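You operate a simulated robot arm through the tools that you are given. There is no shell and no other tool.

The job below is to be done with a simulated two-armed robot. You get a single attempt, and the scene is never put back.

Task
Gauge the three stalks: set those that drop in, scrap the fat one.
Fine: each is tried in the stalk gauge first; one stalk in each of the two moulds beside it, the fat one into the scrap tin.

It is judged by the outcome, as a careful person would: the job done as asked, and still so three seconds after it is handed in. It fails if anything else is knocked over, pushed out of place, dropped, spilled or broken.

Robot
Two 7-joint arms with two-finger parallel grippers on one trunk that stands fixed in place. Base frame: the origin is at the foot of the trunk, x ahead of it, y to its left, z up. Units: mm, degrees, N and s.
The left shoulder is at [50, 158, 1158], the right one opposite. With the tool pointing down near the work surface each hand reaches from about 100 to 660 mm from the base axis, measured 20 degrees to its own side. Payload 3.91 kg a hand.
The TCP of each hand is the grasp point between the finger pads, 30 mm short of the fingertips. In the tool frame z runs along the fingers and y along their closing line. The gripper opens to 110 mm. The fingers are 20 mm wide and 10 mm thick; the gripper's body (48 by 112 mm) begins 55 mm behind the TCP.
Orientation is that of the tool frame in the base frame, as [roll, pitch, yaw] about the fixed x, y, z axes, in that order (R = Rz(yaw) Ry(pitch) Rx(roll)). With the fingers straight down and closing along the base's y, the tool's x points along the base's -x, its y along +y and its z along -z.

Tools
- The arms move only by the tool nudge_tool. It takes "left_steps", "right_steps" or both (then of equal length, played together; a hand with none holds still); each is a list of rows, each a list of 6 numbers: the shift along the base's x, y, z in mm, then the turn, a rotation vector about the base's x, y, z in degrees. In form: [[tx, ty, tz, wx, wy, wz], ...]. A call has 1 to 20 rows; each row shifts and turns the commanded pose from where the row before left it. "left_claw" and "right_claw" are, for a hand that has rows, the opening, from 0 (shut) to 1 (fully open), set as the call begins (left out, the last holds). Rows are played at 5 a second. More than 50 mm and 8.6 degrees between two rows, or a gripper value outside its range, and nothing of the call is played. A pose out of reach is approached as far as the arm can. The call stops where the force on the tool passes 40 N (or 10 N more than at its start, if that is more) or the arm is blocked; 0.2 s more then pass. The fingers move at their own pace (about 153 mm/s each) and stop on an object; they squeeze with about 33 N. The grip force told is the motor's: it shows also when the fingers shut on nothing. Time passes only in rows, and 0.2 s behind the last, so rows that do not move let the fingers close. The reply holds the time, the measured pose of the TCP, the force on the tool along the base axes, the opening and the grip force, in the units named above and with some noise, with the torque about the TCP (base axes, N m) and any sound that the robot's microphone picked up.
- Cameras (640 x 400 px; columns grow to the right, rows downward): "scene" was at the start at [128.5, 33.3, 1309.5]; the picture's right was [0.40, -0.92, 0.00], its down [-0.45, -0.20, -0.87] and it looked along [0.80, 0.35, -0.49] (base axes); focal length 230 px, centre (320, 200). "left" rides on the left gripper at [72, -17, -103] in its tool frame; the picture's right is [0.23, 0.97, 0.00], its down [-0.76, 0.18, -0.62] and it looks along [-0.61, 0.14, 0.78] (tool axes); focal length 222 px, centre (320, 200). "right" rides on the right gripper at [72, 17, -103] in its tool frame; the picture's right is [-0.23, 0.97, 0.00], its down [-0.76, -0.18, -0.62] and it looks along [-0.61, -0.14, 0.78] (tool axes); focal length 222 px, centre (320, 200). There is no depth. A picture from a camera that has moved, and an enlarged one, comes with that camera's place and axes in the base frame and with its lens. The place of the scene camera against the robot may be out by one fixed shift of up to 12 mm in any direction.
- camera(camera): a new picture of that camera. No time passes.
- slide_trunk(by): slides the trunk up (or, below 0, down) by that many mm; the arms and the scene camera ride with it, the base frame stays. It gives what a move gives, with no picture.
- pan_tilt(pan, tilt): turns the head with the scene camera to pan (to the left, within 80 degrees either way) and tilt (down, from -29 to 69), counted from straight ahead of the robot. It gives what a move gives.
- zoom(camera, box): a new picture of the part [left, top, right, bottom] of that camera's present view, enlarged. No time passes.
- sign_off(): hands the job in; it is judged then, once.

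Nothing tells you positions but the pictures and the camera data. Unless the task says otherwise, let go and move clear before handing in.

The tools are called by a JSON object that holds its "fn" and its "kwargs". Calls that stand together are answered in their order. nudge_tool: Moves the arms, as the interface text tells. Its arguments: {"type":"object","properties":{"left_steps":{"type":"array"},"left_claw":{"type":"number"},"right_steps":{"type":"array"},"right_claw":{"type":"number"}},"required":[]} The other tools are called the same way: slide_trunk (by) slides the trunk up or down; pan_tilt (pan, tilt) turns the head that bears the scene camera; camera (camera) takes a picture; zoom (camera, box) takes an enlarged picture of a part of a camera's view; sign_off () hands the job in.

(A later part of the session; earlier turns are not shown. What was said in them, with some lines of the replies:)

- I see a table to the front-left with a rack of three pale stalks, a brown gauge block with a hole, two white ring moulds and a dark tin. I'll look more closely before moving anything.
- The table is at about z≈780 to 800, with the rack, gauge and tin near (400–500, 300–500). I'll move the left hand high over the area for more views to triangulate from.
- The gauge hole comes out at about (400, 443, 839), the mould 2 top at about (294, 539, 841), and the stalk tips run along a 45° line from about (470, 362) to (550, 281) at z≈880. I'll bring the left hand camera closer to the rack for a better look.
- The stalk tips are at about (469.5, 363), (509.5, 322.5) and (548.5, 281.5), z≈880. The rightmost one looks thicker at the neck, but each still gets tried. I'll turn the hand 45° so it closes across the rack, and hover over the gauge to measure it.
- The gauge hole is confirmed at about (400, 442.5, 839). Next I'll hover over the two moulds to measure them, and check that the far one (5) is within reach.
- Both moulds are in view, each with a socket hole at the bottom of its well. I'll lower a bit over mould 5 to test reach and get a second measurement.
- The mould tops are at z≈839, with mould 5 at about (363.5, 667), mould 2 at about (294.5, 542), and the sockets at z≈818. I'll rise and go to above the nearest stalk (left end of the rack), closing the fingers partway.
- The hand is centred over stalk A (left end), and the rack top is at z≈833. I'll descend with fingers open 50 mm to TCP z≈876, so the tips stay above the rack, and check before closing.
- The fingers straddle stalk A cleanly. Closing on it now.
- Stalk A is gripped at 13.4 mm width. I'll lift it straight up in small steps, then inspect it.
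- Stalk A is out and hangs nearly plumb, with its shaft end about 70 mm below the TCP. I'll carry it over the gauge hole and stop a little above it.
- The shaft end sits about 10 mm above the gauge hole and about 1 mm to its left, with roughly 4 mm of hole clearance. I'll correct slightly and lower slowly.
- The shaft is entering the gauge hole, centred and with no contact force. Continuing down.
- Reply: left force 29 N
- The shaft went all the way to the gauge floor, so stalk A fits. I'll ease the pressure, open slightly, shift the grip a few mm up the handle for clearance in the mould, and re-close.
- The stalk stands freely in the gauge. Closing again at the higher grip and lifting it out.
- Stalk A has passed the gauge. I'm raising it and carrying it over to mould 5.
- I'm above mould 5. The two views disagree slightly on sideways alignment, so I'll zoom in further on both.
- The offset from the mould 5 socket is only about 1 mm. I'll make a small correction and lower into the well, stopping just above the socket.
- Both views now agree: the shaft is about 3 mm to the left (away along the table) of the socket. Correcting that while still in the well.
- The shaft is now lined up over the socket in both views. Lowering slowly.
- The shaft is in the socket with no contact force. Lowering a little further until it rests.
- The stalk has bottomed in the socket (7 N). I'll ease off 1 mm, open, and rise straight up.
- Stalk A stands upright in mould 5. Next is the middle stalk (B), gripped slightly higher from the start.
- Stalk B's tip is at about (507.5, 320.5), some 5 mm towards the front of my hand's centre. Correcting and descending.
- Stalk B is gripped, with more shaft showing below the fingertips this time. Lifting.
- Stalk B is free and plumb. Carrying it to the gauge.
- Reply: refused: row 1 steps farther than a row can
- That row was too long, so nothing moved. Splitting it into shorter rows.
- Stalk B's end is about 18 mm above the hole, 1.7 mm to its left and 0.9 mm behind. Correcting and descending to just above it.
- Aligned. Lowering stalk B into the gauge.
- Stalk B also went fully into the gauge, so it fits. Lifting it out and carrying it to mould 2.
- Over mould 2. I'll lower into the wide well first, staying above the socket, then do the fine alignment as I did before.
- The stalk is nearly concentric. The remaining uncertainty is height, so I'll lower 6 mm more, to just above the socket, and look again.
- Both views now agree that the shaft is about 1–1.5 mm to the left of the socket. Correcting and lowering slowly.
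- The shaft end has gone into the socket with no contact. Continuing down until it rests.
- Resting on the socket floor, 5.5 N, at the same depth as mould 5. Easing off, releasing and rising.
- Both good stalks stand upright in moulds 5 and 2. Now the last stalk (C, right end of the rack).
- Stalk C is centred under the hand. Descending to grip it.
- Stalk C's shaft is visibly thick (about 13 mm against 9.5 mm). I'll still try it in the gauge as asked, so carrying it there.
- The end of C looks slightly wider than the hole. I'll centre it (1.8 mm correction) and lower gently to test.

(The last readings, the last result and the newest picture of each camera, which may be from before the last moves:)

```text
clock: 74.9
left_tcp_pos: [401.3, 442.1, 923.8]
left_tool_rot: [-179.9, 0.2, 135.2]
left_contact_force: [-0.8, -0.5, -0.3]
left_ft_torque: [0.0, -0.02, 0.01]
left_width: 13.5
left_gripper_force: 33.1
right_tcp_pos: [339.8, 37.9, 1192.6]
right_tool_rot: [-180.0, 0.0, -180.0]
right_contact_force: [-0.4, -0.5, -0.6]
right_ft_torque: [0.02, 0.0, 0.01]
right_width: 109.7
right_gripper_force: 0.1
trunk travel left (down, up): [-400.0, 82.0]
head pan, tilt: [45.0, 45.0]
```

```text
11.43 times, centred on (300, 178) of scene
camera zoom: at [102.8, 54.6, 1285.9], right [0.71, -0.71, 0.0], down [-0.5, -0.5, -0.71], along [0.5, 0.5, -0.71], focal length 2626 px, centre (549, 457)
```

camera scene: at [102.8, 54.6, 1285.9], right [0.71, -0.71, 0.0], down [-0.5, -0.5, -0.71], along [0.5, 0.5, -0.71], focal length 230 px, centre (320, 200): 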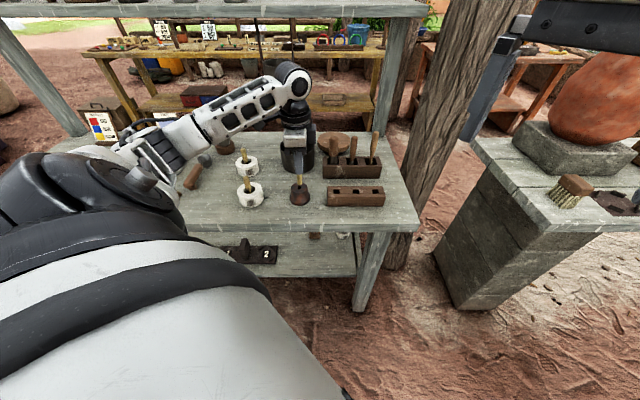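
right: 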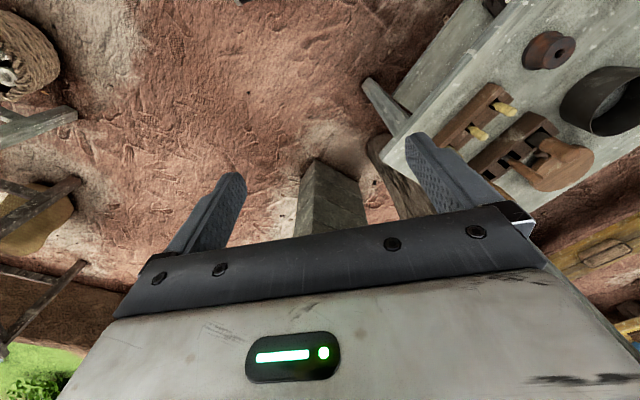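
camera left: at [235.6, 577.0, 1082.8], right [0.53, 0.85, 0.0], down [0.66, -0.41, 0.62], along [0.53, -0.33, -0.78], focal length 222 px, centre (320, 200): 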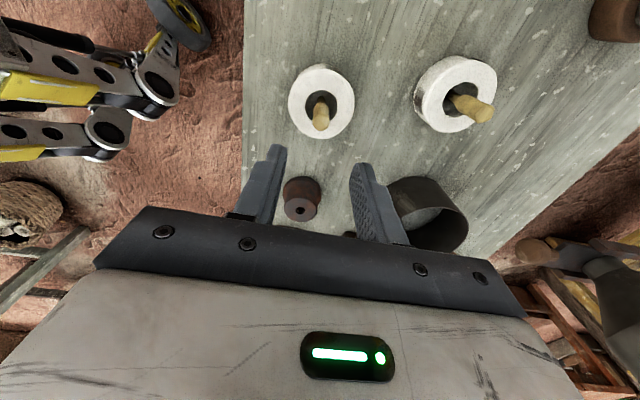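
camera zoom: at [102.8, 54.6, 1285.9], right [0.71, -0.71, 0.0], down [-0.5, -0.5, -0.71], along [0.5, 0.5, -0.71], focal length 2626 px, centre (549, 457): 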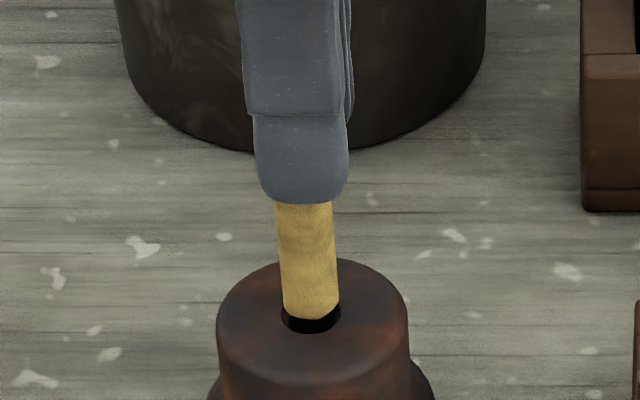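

C is now concentric with the hole. Lowering in 1 mm steps to see whether it goes in.

{"fn": "nudge_tool", "kwargs": {"left_steps": [[0, 0, -1, 0, 0, 0], [0, 0, -1, 0, 0, 0], [0, 0, -1, 0, 0, 0], [0, 0, -1, 0, 0, 0], [0, 0, 0, 0, 0, 0]]}}

{"fn": "nudge_tool", "kwargs": {"left_steps": [[0, 0, -1, 0, 0, 0], [0, 0, -1, 0, 0, 0], [0, 0, 0, 0, 0, 0]]}}

{"fn": "zoom", "kwargs": {"camera": "left", "box": [280, 85, 360, 150]}}

{"fn": "zoom", "kwargs": {"camera": "scene", "box": [280, 160, 320, 195]}}

```text
clock: 76.1
left_tcp_pos: [400.8, 441.5, 920.6]
left_tool_rot: [179.7, 0.2, 135.2]
left_contact_force: [0.1, -1.8, 11.6]
left_ft_torque: [-0.11, -0.06, 0.01]
left_width: 13.6
left_gripper_force: 32.8
right_tcp_pos: [338.5, 36.3, 1193.3]
right_tool_rot: [179.9, 0.0, -180.0]
right_contact_force: [-0.7, 0.2, 0.3]
right_ft_torque: [0.0, -0.02, 0.01]
right_width: 110.0
right_gripper_force: 0.1
trunk travel left (down, up): [-400.0, 82.0]
head pan, tilt: [45.0, 45.0]
```

```text
clock: 76.9
left_tcp_pos: [401.4, 442.2, 918.9]
left_tool_rot: [179.8, 0.1, 135.1]
left_contact_force: [1.5, -2.6, 26.6]
left_ft_torque: [-0.08, -0.14, 0.0]
left_width: 13.6
left_gripper_force: 32.9
right_tcp_pos: [337.3, 35.6, 1193.8]
right_tool_rot: [179.9, 0.0, -180.0]
right_contact_force: [0.1, 0.4, 1.0]
right_ft_torque: [-0.03, 0.01, 0.03]
right_width: 110.2
right_gripper_force: 0.1
trunk travel left (down, up): [-400.0, 82.0]
head pan, tilt: [45.0, 45.0]
```

```text
6.15 times, centred on (320, 118) of left
camera zoom: at [336.7, 480.8, 1023.9], right [0.53, 0.85, 0.01], down [0.66, -0.41, 0.63], along [0.54, -0.33, -0.78], focal length 1367 px, centre (320, 708)
```

zoom: 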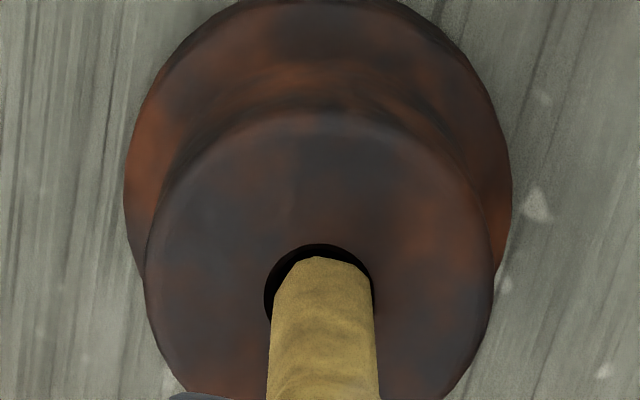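

```text
11.43 times, centred on (300, 178) of scene
camera zoom: at [101.2, 52.6, 1286.4], right [0.71, -0.71, 0.0], down [-0.5, -0.5, -0.71], along [0.5, 0.5, -0.71], focal length 2626 px, centre (549, 457)
```

zoom: 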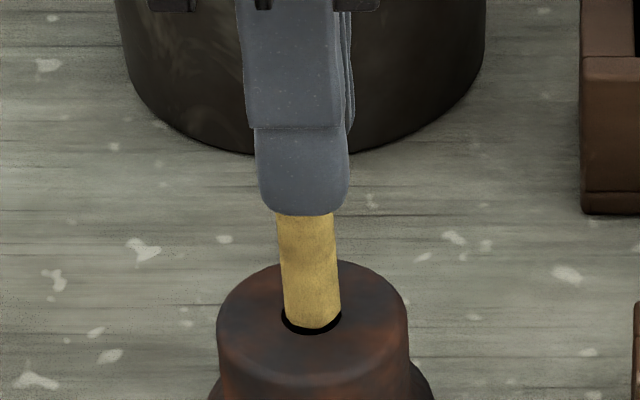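

Stalk C jams at the mouth (27 N, no travel), so it is the fat one. Backing straight off, then heading for the scrap tin, which I estimate at about (519, 592) with its rim at z≈860.

{"fn": "nudge_tool", "kwargs": {"left_steps": [[0, 0, 2, 0, 0, 0], [0, 0, 3, 0, 0, 0], [0, 0, 6, 0, 0, 0], [0, 0, 12, 0, 0, 0], [0, 0, 15, 0, 0, 0], [0, 0, 15, 0, 0, 0], [0, 0, 0, 0, 0, 0]]}}

{"fn": "zoom", "kwargs": {"camera": "scene", "box": [230, 120, 390, 220]}}

{"fn": "nudge_tool", "kwargs": {"left_steps": [[15, 25, 5, 0, 0, 0], [15, 25, 5, 0, 0, 0], [0, 0, 0, 0, 0, 0]]}}

{"fn": "camera", "kwargs": {"camera": "left"}}

{"fn": "camera", "kwargs": {"camera": "scene"}}

```text
clock: 78.5
left_tcp_pos: [401.3, 443.5, 969.3]
left_tool_rot: [179.9, 0.0, 135.2]
left_contact_force: [0.5, -0.1, -0.8]
left_ft_torque: [-0.02, 0.01, -0.02]
left_width: 13.5
left_gripper_force: 33.2
right_tcp_pos: [340.3, 36.9, 1192.4]
right_tool_rot: [-179.9, 0.0, 180.0]
right_contact_force: [0.0, -0.3, 0.9]
right_ft_torque: [0.0, 0.07, -0.01]
right_width: 110.3
right_gripper_force: 0.1
trunk travel left (down, up): [-400.0, 82.0]
head pan, tilt: [45.0, 45.0]
```

```text
4.00 times, centred on (310, 170) of scene
camera zoom: at [102.8, 54.6, 1285.9], right [0.71, -0.71, 0.0], down [-0.5, -0.5, -0.71], along [0.5, 0.5, -0.71], focal length 919 px, centre (360, 320)
```

zoom: 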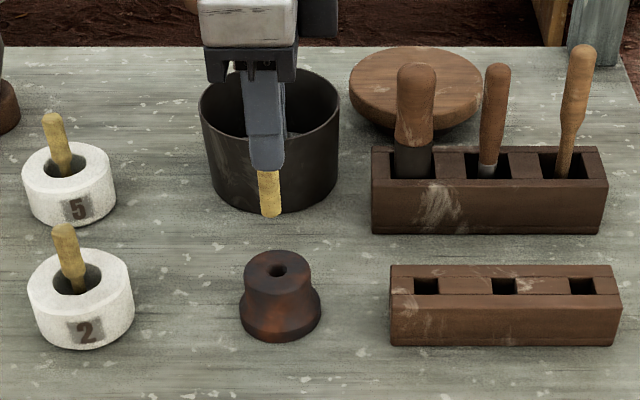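

```text
clock: 79.3
left_tcp_pos: [432.5, 491.5, 979.6]
left_tool_rot: [179.9, 0.1, 135.1]
left_contact_force: [0.0, 0.4, -0.5]
left_ft_torque: [0.03, 0.01, -0.02]
left_width: 13.9
left_gripper_force: 32.2
right_tcp_pos: [339.9, 37.6, 1192.2]
right_tool_rot: [-180.0, 0.0, -180.0]
right_contact_force: [-0.7, -0.1, -0.3]
right_ft_torque: [0.01, 0.0, -0.01]
right_width: 110.1
right_gripper_force: 0.0
trunk travel left (down, up): [-400.0, 82.0]
head pan, tilt: [45.0, 45.0]
```

```text
taken
camera left: at [368.3, 531.0, 1084.4], right [0.53, 0.85, 0.0], down [0.66, -0.41, 0.62], along [0.53, -0.33, -0.78], focal length 222 px, centre (320, 200)
```

left: 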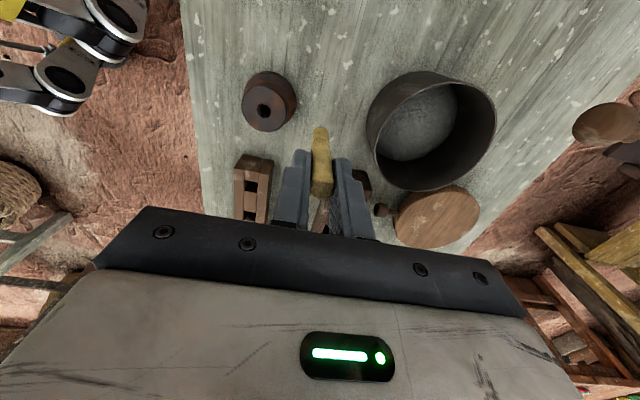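

```text
taken
camera scene: at [102.7, 54.6, 1285.9], right [0.71, -0.71, 0.0], down [-0.5, -0.5, -0.71], along [0.5, 0.5, -0.71], focal length 230 px, centre (320, 200)
```

scene: 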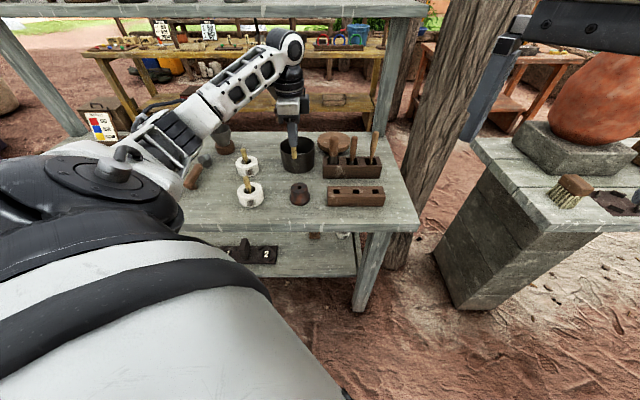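

Everything is still in place. The tin centre is at about (514, 586). Moving the fat stalk over it at safe height.

{"fn": "nudge_tool", "kwargs": {"left_steps": [[24.2, 27.8, 0, 0, 0, 0], [24.2, 27.8, 0, 0, 0, 0], [24.2, 27.8, 0, 0, 0, 0], [0, 0, 0, 0, 0, 0], [0, 0, 0, 0, 0, 0]]}}

{"fn": "camera", "kwargs": {"camera": "left"}}

{"fn": "zoom", "kwargs": {"camera": "scene", "box": [250, 90, 360, 180]}}

```text
clock: 80.5
left_tcp_pos: [504.0, 574.2, 982.0]
left_tool_rot: [-180.0, 0.0, 135.1]
left_contact_force: [0.3, 0.2, -0.1]
left_ft_torque: [-0.01, 0.01, 0.01]
left_width: 13.4
left_gripper_force: 33.1
right_tcp_pos: [340.1, 36.7, 1192.4]
right_tool_rot: [-180.0, -0.1, 179.9]
right_contact_force: [-0.8, 0.3, 0.2]
right_ft_torque: [0.02, 0.03, 0.03]
right_width: 110.0
right_gripper_force: 0.0
trunk travel left (down, up): [-400.0, 82.0]
head pan, tilt: [45.0, 45.0]
```

```text
taken
camera left: at [440.3, 614.2, 1085.8], right [0.53, 0.85, 0.0], down [0.66, -0.41, 0.62], along [0.53, -0.33, -0.78], focal length 222 px, centre (320, 200)
```

left: 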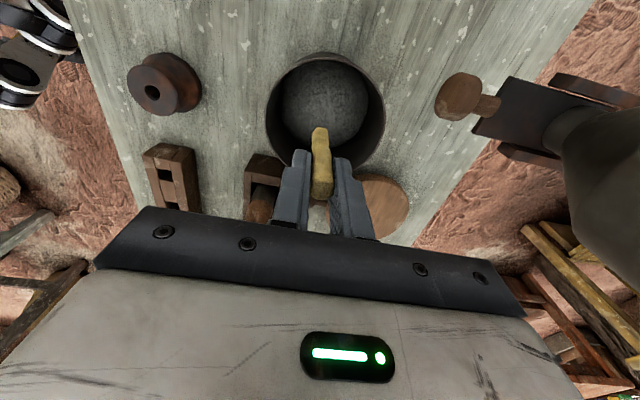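

```text
4.44 times, centred on (305, 135) of scene
camera zoom: at [102.8, 54.6, 1285.9], right [0.71, -0.71, 0.0], down [-0.5, -0.5, -0.71], along [0.5, 0.5, -0.71], focal length 1021 px, centre (387, 489)
```

zoom: 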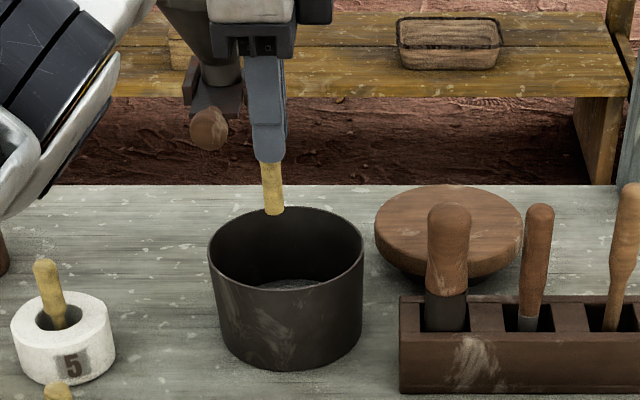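

The stalk is over the tin opening. A hanging funnel lies about 120 mm behind, clear of the hand. I'll shift slightly forward and lower straight down.

{"fn": "nudge_tool", "kwargs": {"left_steps": [[4, -4, -10, 0, 0, 0], [0, 0, -20, 0, 0, 0], [0, 0, -20, 0, 0, 0], [0, 0, -15, 0, 0, 0], [0, 0, -10, 0, 0, 0], [0, 0, 0, 0, 0, 0]]}}

{"fn": "camera", "kwargs": {"camera": "left"}}

{"fn": "zoom", "kwargs": {"camera": "scene", "box": [250, 90, 360, 180]}}

```text
clock: 81.9
left_tcp_pos: [507.8, 572.5, 906.0]
left_tool_rot: [-180.0, 0.1, 135.2]
left_contact_force: [-0.5, -0.2, -0.6]
left_ft_torque: [-0.03, 0.02, -0.02]
left_width: 13.5
left_gripper_force: 33.2
right_tcp_pos: [339.1, 37.0, 1192.5]
right_tool_rot: [179.9, 0.1, 180.0]
right_contact_force: [0.4, 0.2, 0.1]
right_ft_torque: [-0.03, -0.01, 0.0]
right_width: 109.8
right_gripper_force: 0.1
trunk travel left (down, up): [-400.0, 82.0]
head pan, tilt: [45.0, 45.0]
```

```text
taken
camera left: at [443.9, 611.4, 1009.8], right [0.53, 0.85, 0.0], down [0.66, -0.41, 0.62], along [0.53, -0.33, -0.78], focal length 222 px, centre (320, 200)
```

left: 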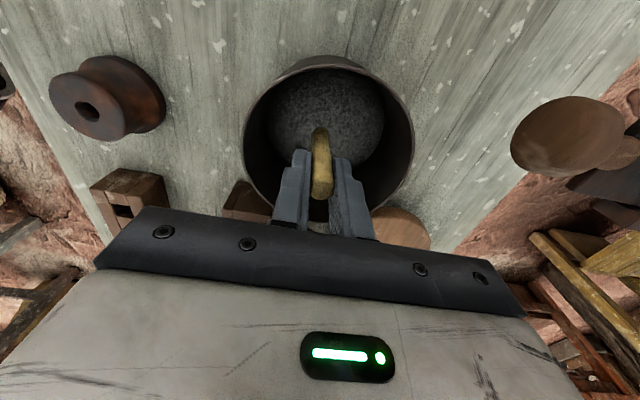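

```text
4.44 times, centred on (305, 135) of scene
camera zoom: at [102.8, 54.6, 1285.9], right [0.71, -0.71, 0.0], down [-0.5, -0.5, -0.71], along [0.5, 0.5, -0.71], focal length 1021 px, centre (387, 489)
```

zoom: 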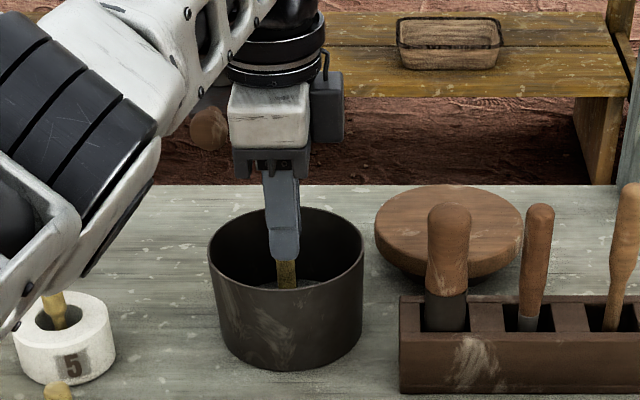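

{"fn": "camera", "kwargs": {"camera": "scene"}}

{"fn": "camera", "kwargs": {"camera": "right"}}

{"fn": "zoom", "kwargs": {"camera": "scene", "box": [200, 120, 300, 220]}}

```text
taken
camera scene: at [102.8, 54.6, 1285.9], right [0.71, -0.71, 0.0], down [-0.5, -0.5, -0.71], along [0.5, 0.5, -0.71], focal length 230 px, centre (320, 200)
```

scene: 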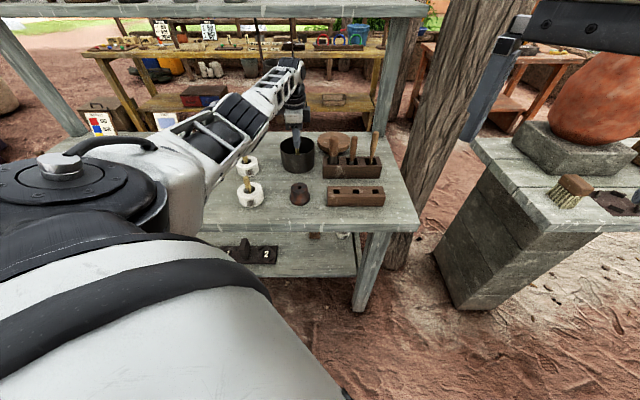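

```text
taken
camera right: at [268.1, 55.1, 1297.2], right [0.23, 0.97, 0.0], down [0.76, -0.18, 0.62], along [0.61, -0.14, -0.78], focal length 222 px, centre (320, 200)
```

right: 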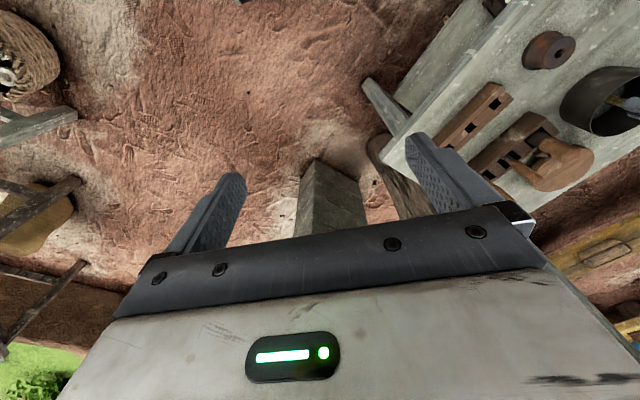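

```text
4.00 times, centred on (250, 170) of scene
camera zoom: at [102.8, 54.6, 1285.9], right [0.71, -0.71, 0.0], down [-0.5, -0.5, -0.71], along [0.5, 0.5, -0.71], focal length 919 px, centre (600, 320)
```

zoom: 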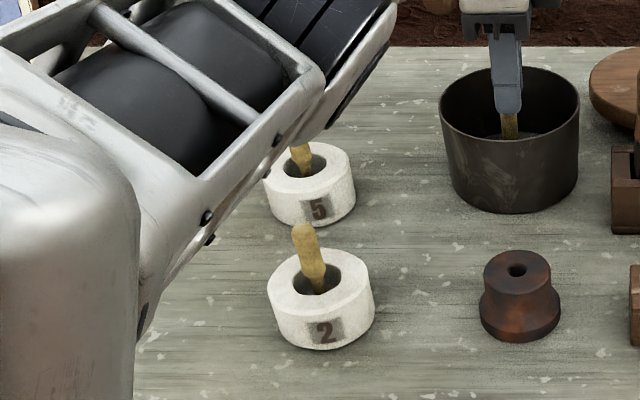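

The arm runs almost straight at shoulder height, well above the moulds, and all is undisturbed. Continuing down gently to set the fat stalk on the tin floor.

{"fn": "nudge_tool", "kwargs": {"left_steps": [[0, 0, -4, 0, 0, 0], [0, 0, -4, 0, 0, 0], [0, 0, -4, 0, 0, 0], [0, 0, -3, 0, 0, 0], [0, 0, -3, 0, 0, 0], [0, 0, 0, 0, 0, 0]]}}

{"fn": "camera", "kwargs": {"camera": "left"}}

{"fn": "zoom", "kwargs": {"camera": "scene", "box": [250, 90, 360, 180]}}

```text
clock: 83.3
left_tcp_pos: [507.5, 570.8, 887.0]
left_tool_rot: [-180.0, 0.1, 135.1]
left_contact_force: [0.6, -1.1, 0.2]
left_ft_torque: [-0.01, -0.03, 0.0]
left_width: 13.6
left_gripper_force: 32.1
right_tcp_pos: [338.8, 37.9, 1193.4]
right_tool_rot: [179.9, 0.0, 180.0]
right_contact_force: [-0.3, 0.3, 0.4]
right_ft_torque: [0.0, 0.04, 0.0]
right_width: 110.1
right_gripper_force: 0.0
trunk travel left (down, up): [-400.0, 82.0]
head pan, tilt: [45.0, 45.0]
```

```text
taken
camera left: at [444.0, 611.5, 991.3], right [0.53, 0.85, 0.0], down [0.66, -0.41, 0.62], along [0.53, -0.33, -0.78], focal length 222 px, centre (320, 200)
```

left: 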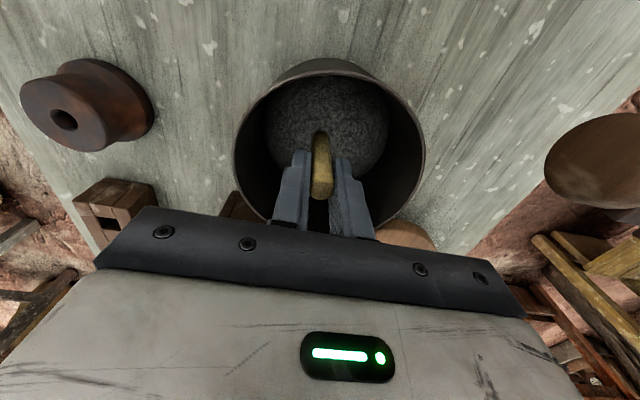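

```text
4.44 times, centred on (305, 135) of scene
camera zoom: at [102.8, 54.6, 1285.9], right [0.71, -0.71, 0.0], down [-0.5, -0.5, -0.71], along [0.5, 0.5, -0.71], focal length 1021 px, centre (387, 489)
```

zoom: 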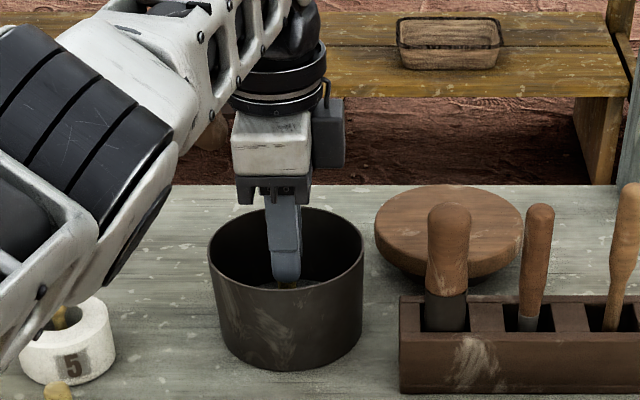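

{"fn": "nudge_tool", "kwargs": {"left_steps": [[0, 0, -2, 0, 0, 0], [0, 0, -2, 0, 0, 0], [0, 0, -2, 0, 0, 0], [0, 0, 0, 0, 0, 0]]}}

{"fn": "nudge_tool", "kwargs": {"left_steps": [[0, 0, -2, 0, 0, 0], [0, 0, -2, 0, 0, 0], [0, 0, 0, 0, 0, 0]]}}

```text
clock: 84.3
left_tcp_pos: [507.4, 571.0, 881.2]
left_tool_rot: [-180.0, 0.1, 135.3]
left_contact_force: [-0.3, 0.5, -1.1]
left_ft_torque: [-0.02, -0.03, 0.03]
left_width: 13.3
left_gripper_force: 33.5
right_tcp_pos: [338.3, 38.2, 1192.3]
right_tool_rot: [179.9, 0.0, -179.9]
right_contact_force: [-0.7, 0.2, -0.3]
right_ft_torque: [-0.02, -0.06, -0.01]
right_width: 110.1
right_gripper_force: 0.0
trunk travel left (down, up): [-400.0, 82.0]
head pan, tilt: [45.0, 45.0]
```

```text
clock: 85.1
left_tcp_pos: [506.8, 572.4, 879.1]
left_tool_rot: [179.8, 0.1, 135.2]
left_contact_force: [-0.7, 0.6, 7.8]
left_ft_torque: [0.1, 0.03, 0.02]
left_width: 13.5
left_gripper_force: 32.9
right_tcp_pos: [338.3, 36.0, 1192.6]
right_tool_rot: [179.9, -0.1, 180.0]
right_contact_force: [0.4, -0.9, 0.0]
right_ft_torque: [0.01, 0.02, 0.04]
right_width: 110.0
right_gripper_force: 0.0
trunk travel left (down, up): [-400.0, 82.0]
head pan, tilt: [45.0, 45.0]
```

The fat stalk stands on the tin floor. Easing off, opening a little and lifting straight out.

{"fn": "nudge_tool", "kwargs": {"left_steps": [[0, 0, 1.5, 0, 0, 0], [0, 0, 0, 0, 0, 0]]}}

{"fn": "nudge_tool", "kwargs": {"left_steps": [[0, 0, 0, 0, 0, 0], [0, 0, 0, 0, 0, 0], [0, 0, 0, 0, 0, 0]], "left_claw": 0.32}}

{"fn": "nudge_tool", "kwargs": {"left_steps": [[0, 0, 6, 0, 0, 0], [0, 0, 10, 0, 0, 0], [0, 0, 15, 0, 0, 0], [0, 0, 25, 0, 0, 0], [0, 0, 30, 0, 0, 0], [0, 0, 30, 0, 0, 0], [0, 0, 0, 0, 0, 0]]}}

{"fn": "camera", "kwargs": {"camera": "left"}}

{"fn": "zoom", "kwargs": {"camera": "scene", "box": [220, 110, 400, 220]}}

```text
clock: 85.7
left_tcp_pos: [508.0, 571.3, 878.2]
left_tool_rot: [180.0, 0.1, 135.2]
left_contact_force: [1.2, 0.4, 3.5]
left_ft_torque: [0.03, -0.03, 0.0]
left_width: 13.4
left_gripper_force: 33.2
right_tcp_pos: [338.9, 38.2, 1193.1]
right_tool_rot: [-180.0, 0.0, -180.0]
right_contact_force: [0.1, -0.7, 0.3]
right_ft_torque: [0.01, -0.02, 0.03]
right_width: 110.1
right_gripper_force: 0.1
trunk travel left (down, up): [-400.0, 82.0]
head pan, tilt: [45.0, 45.0]
```

```text
clock: 86.5
left_tcp_pos: [507.8, 572.5, 878.5]
left_tool_rot: [-180.0, 0.1, 135.2]
left_contact_force: [0.2, 0.6, 0.2]
left_ft_torque: [0.0, 0.02, 0.04]
left_width: 35.1
left_gripper_force: 0.1
right_tcp_pos: [338.6, 36.5, 1192.6]
right_tool_rot: [-179.9, 0.0, 179.9]
right_contact_force: [-0.1, -0.6, -0.7]
right_ft_torque: [-0.01, 0.03, 0.02]
right_width: 109.9
right_gripper_force: 0.0
trunk travel left (down, up): [-400.0, 82.0]
head pan, tilt: [45.0, 45.0]
```

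```text
clock: 88.1
left_tcp_pos: [507.8, 572.0, 994.3]
left_tool_rot: [179.9, 0.1, 135.2]
left_contact_force: [-0.5, -0.4, 0.5]
left_ft_torque: [0.0, -0.02, 0.01]
left_width: 35.1
left_gripper_force: 0.1
right_tcp_pos: [339.8, 38.2, 1192.9]
right_tool_rot: [-179.9, 0.1, 179.9]
right_contact_force: [0.0, 0.6, -0.4]
right_ft_torque: [0.04, 0.03, 0.0]
right_width: 109.9
right_gripper_force: 0.1
trunk travel left (down, up): [-400.0, 82.0]
head pan, tilt: [45.0, 45.0]
```

```text
taken
camera left: at [444.5, 611.8, 1097.6], right [0.53, 0.85, 0.0], down [0.67, -0.41, 0.62], along [0.53, -0.33, -0.78], focal length 222 px, centre (320, 200)
```

left: 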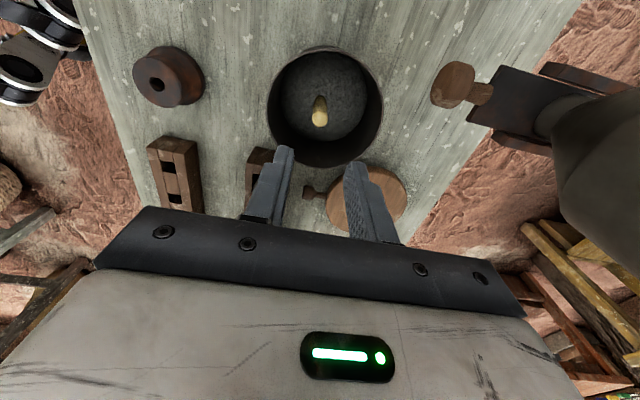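

```text
3.56 times, centred on (310, 165) of scene
camera zoom: at [102.8, 54.7, 1285.9], right [0.71, -0.71, 0.0], down [-0.5, -0.5, -0.71], along [0.5, 0.5, -0.71], focal length 817 px, centre (356, 324)
```

zoom: 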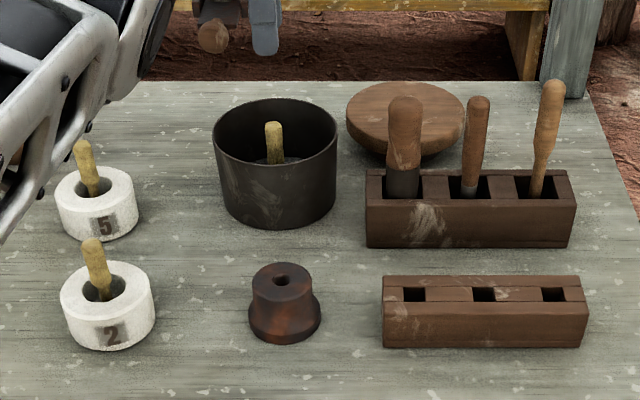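

The fat stalk is in the scrap tin and both good stalks are set in the moulds. I'm retreating the hand towards the robot, away from everything, then doing a final check.

{"fn": "nudge_tool", "kwargs": {"left_steps": [[-20, -25, 15, 0, 0, 0], [-25, -30, 15, 0, 0, 0], [-25, -30, 15, 0, 0, 0], [-25, -30, 15, 0, 0, 0], [-25, -30, 15, 0, 0, 0], [-25, -30, 15, 0, 0, 0], [0, 0, 0, 0, 0, 0], [0, 0, 0, 0, 0, 0]]}}

{"fn": "pan_tilt", "kwargs": {"pan": 52, "tilt": 42}}

{"fn": "camera", "kwargs": {"camera": "scene"}}

{"fn": "camera", "kwargs": {"camera": "left"}}

```text
clock: 89.9
left_tcp_pos: [362.5, 395.2, 1086.1]
left_tool_rot: [-180.0, 0.1, 135.2]
left_contact_force: [0.1, 0.0, -0.2]
left_ft_torque: [0.01, -0.02, -0.01]
left_width: 35.3
left_gripper_force: 0.1
right_tcp_pos: [339.2, 36.1, 1193.3]
right_tool_rot: [-180.0, 0.0, -179.9]
right_contact_force: [0.1, 0.0, 0.5]
right_ft_torque: [0.02, 0.01, 0.01]
right_width: 110.1
right_gripper_force: 0.0
trunk travel left (down, up): [-400.0, 82.0]
head pan, tilt: [45.0, 45.0]
```

```text
clock: 90.6
left_tcp_pos: [362.3, 394.5, 1086.3]
left_tool_rot: [180.0, 0.1, 135.2]
left_contact_force: [-0.1, 0.8, 0.1]
left_ft_torque: [0.01, 0.02, 0.01]
left_width: 35.2
left_gripper_force: 0.1
right_tcp_pos: [339.2, 37.3, 1193.5]
right_tool_rot: [-180.0, 0.0, 180.0]
right_contact_force: [0.3, 0.1, 0.2]
right_ft_torque: [-0.02, -0.01, -0.01]
right_width: 110.1
right_gripper_force: 0.0
trunk travel left (down, up): [-400.0, 82.0]
head pan, tilt: [52.0, 42.0]
```

```text
taken
camera scene: at [96.8, 63.0, 1290.2], right [0.79, -0.62, 0.0], down [-0.41, -0.53, -0.74], along [0.46, 0.59, -0.67], focal length 230 px, centre (320, 200)
```

scene: 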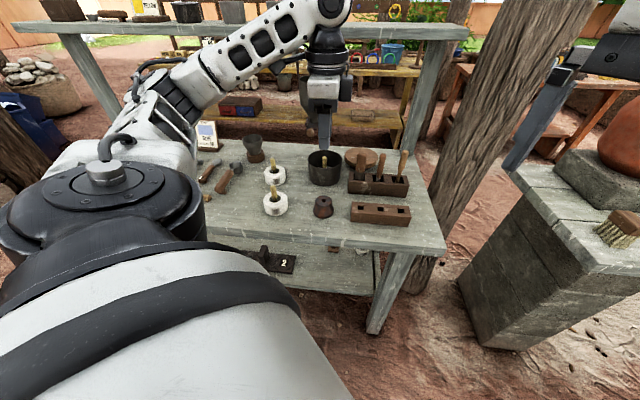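

```text
taken
camera left: at [298.5, 434.8, 1190.4], right [0.53, 0.85, 0.0], down [0.66, -0.41, 0.62], along [0.53, -0.33, -0.78], focal length 222 px, centre (320, 200)
```

left: 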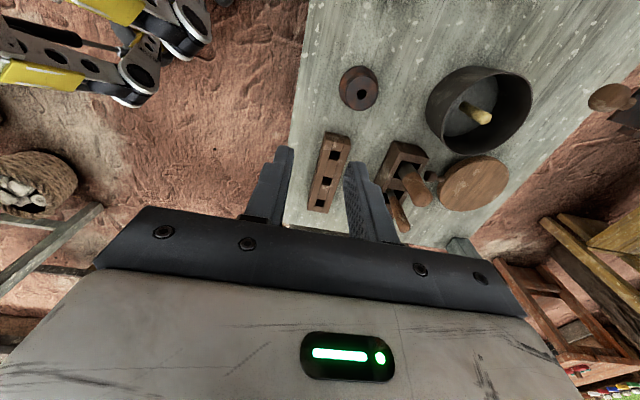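

One stalk stands in each of moulds 5 and 2, and the fat one is in the scrap tin. The gauge, racks and tools look undisturbed and the hands are clear, so I'm handing in.

{"fn": "sign_off", "kwargs": {}}

```text
The job is handed in.
```

All three stalks were tried in the gauge and sorted, and I've handed the job in; the judge's verdict hasn't come back.

- **Left-end stalk:** it dropped fully into the gauge and now stands in mould 5.
- **Middle stalk:** it also dropped fully in and now stands in mould 2.
- **Right-end stalk:** this is the fat one. It jammed at the mouth of the gauge under about 27 N, and it now stands in the scrap tin.

In the last pictures, before hand-in, both good stalks were upright in their moulds. I saw nothing else on the table moved or knocked over, and both hands were clear.
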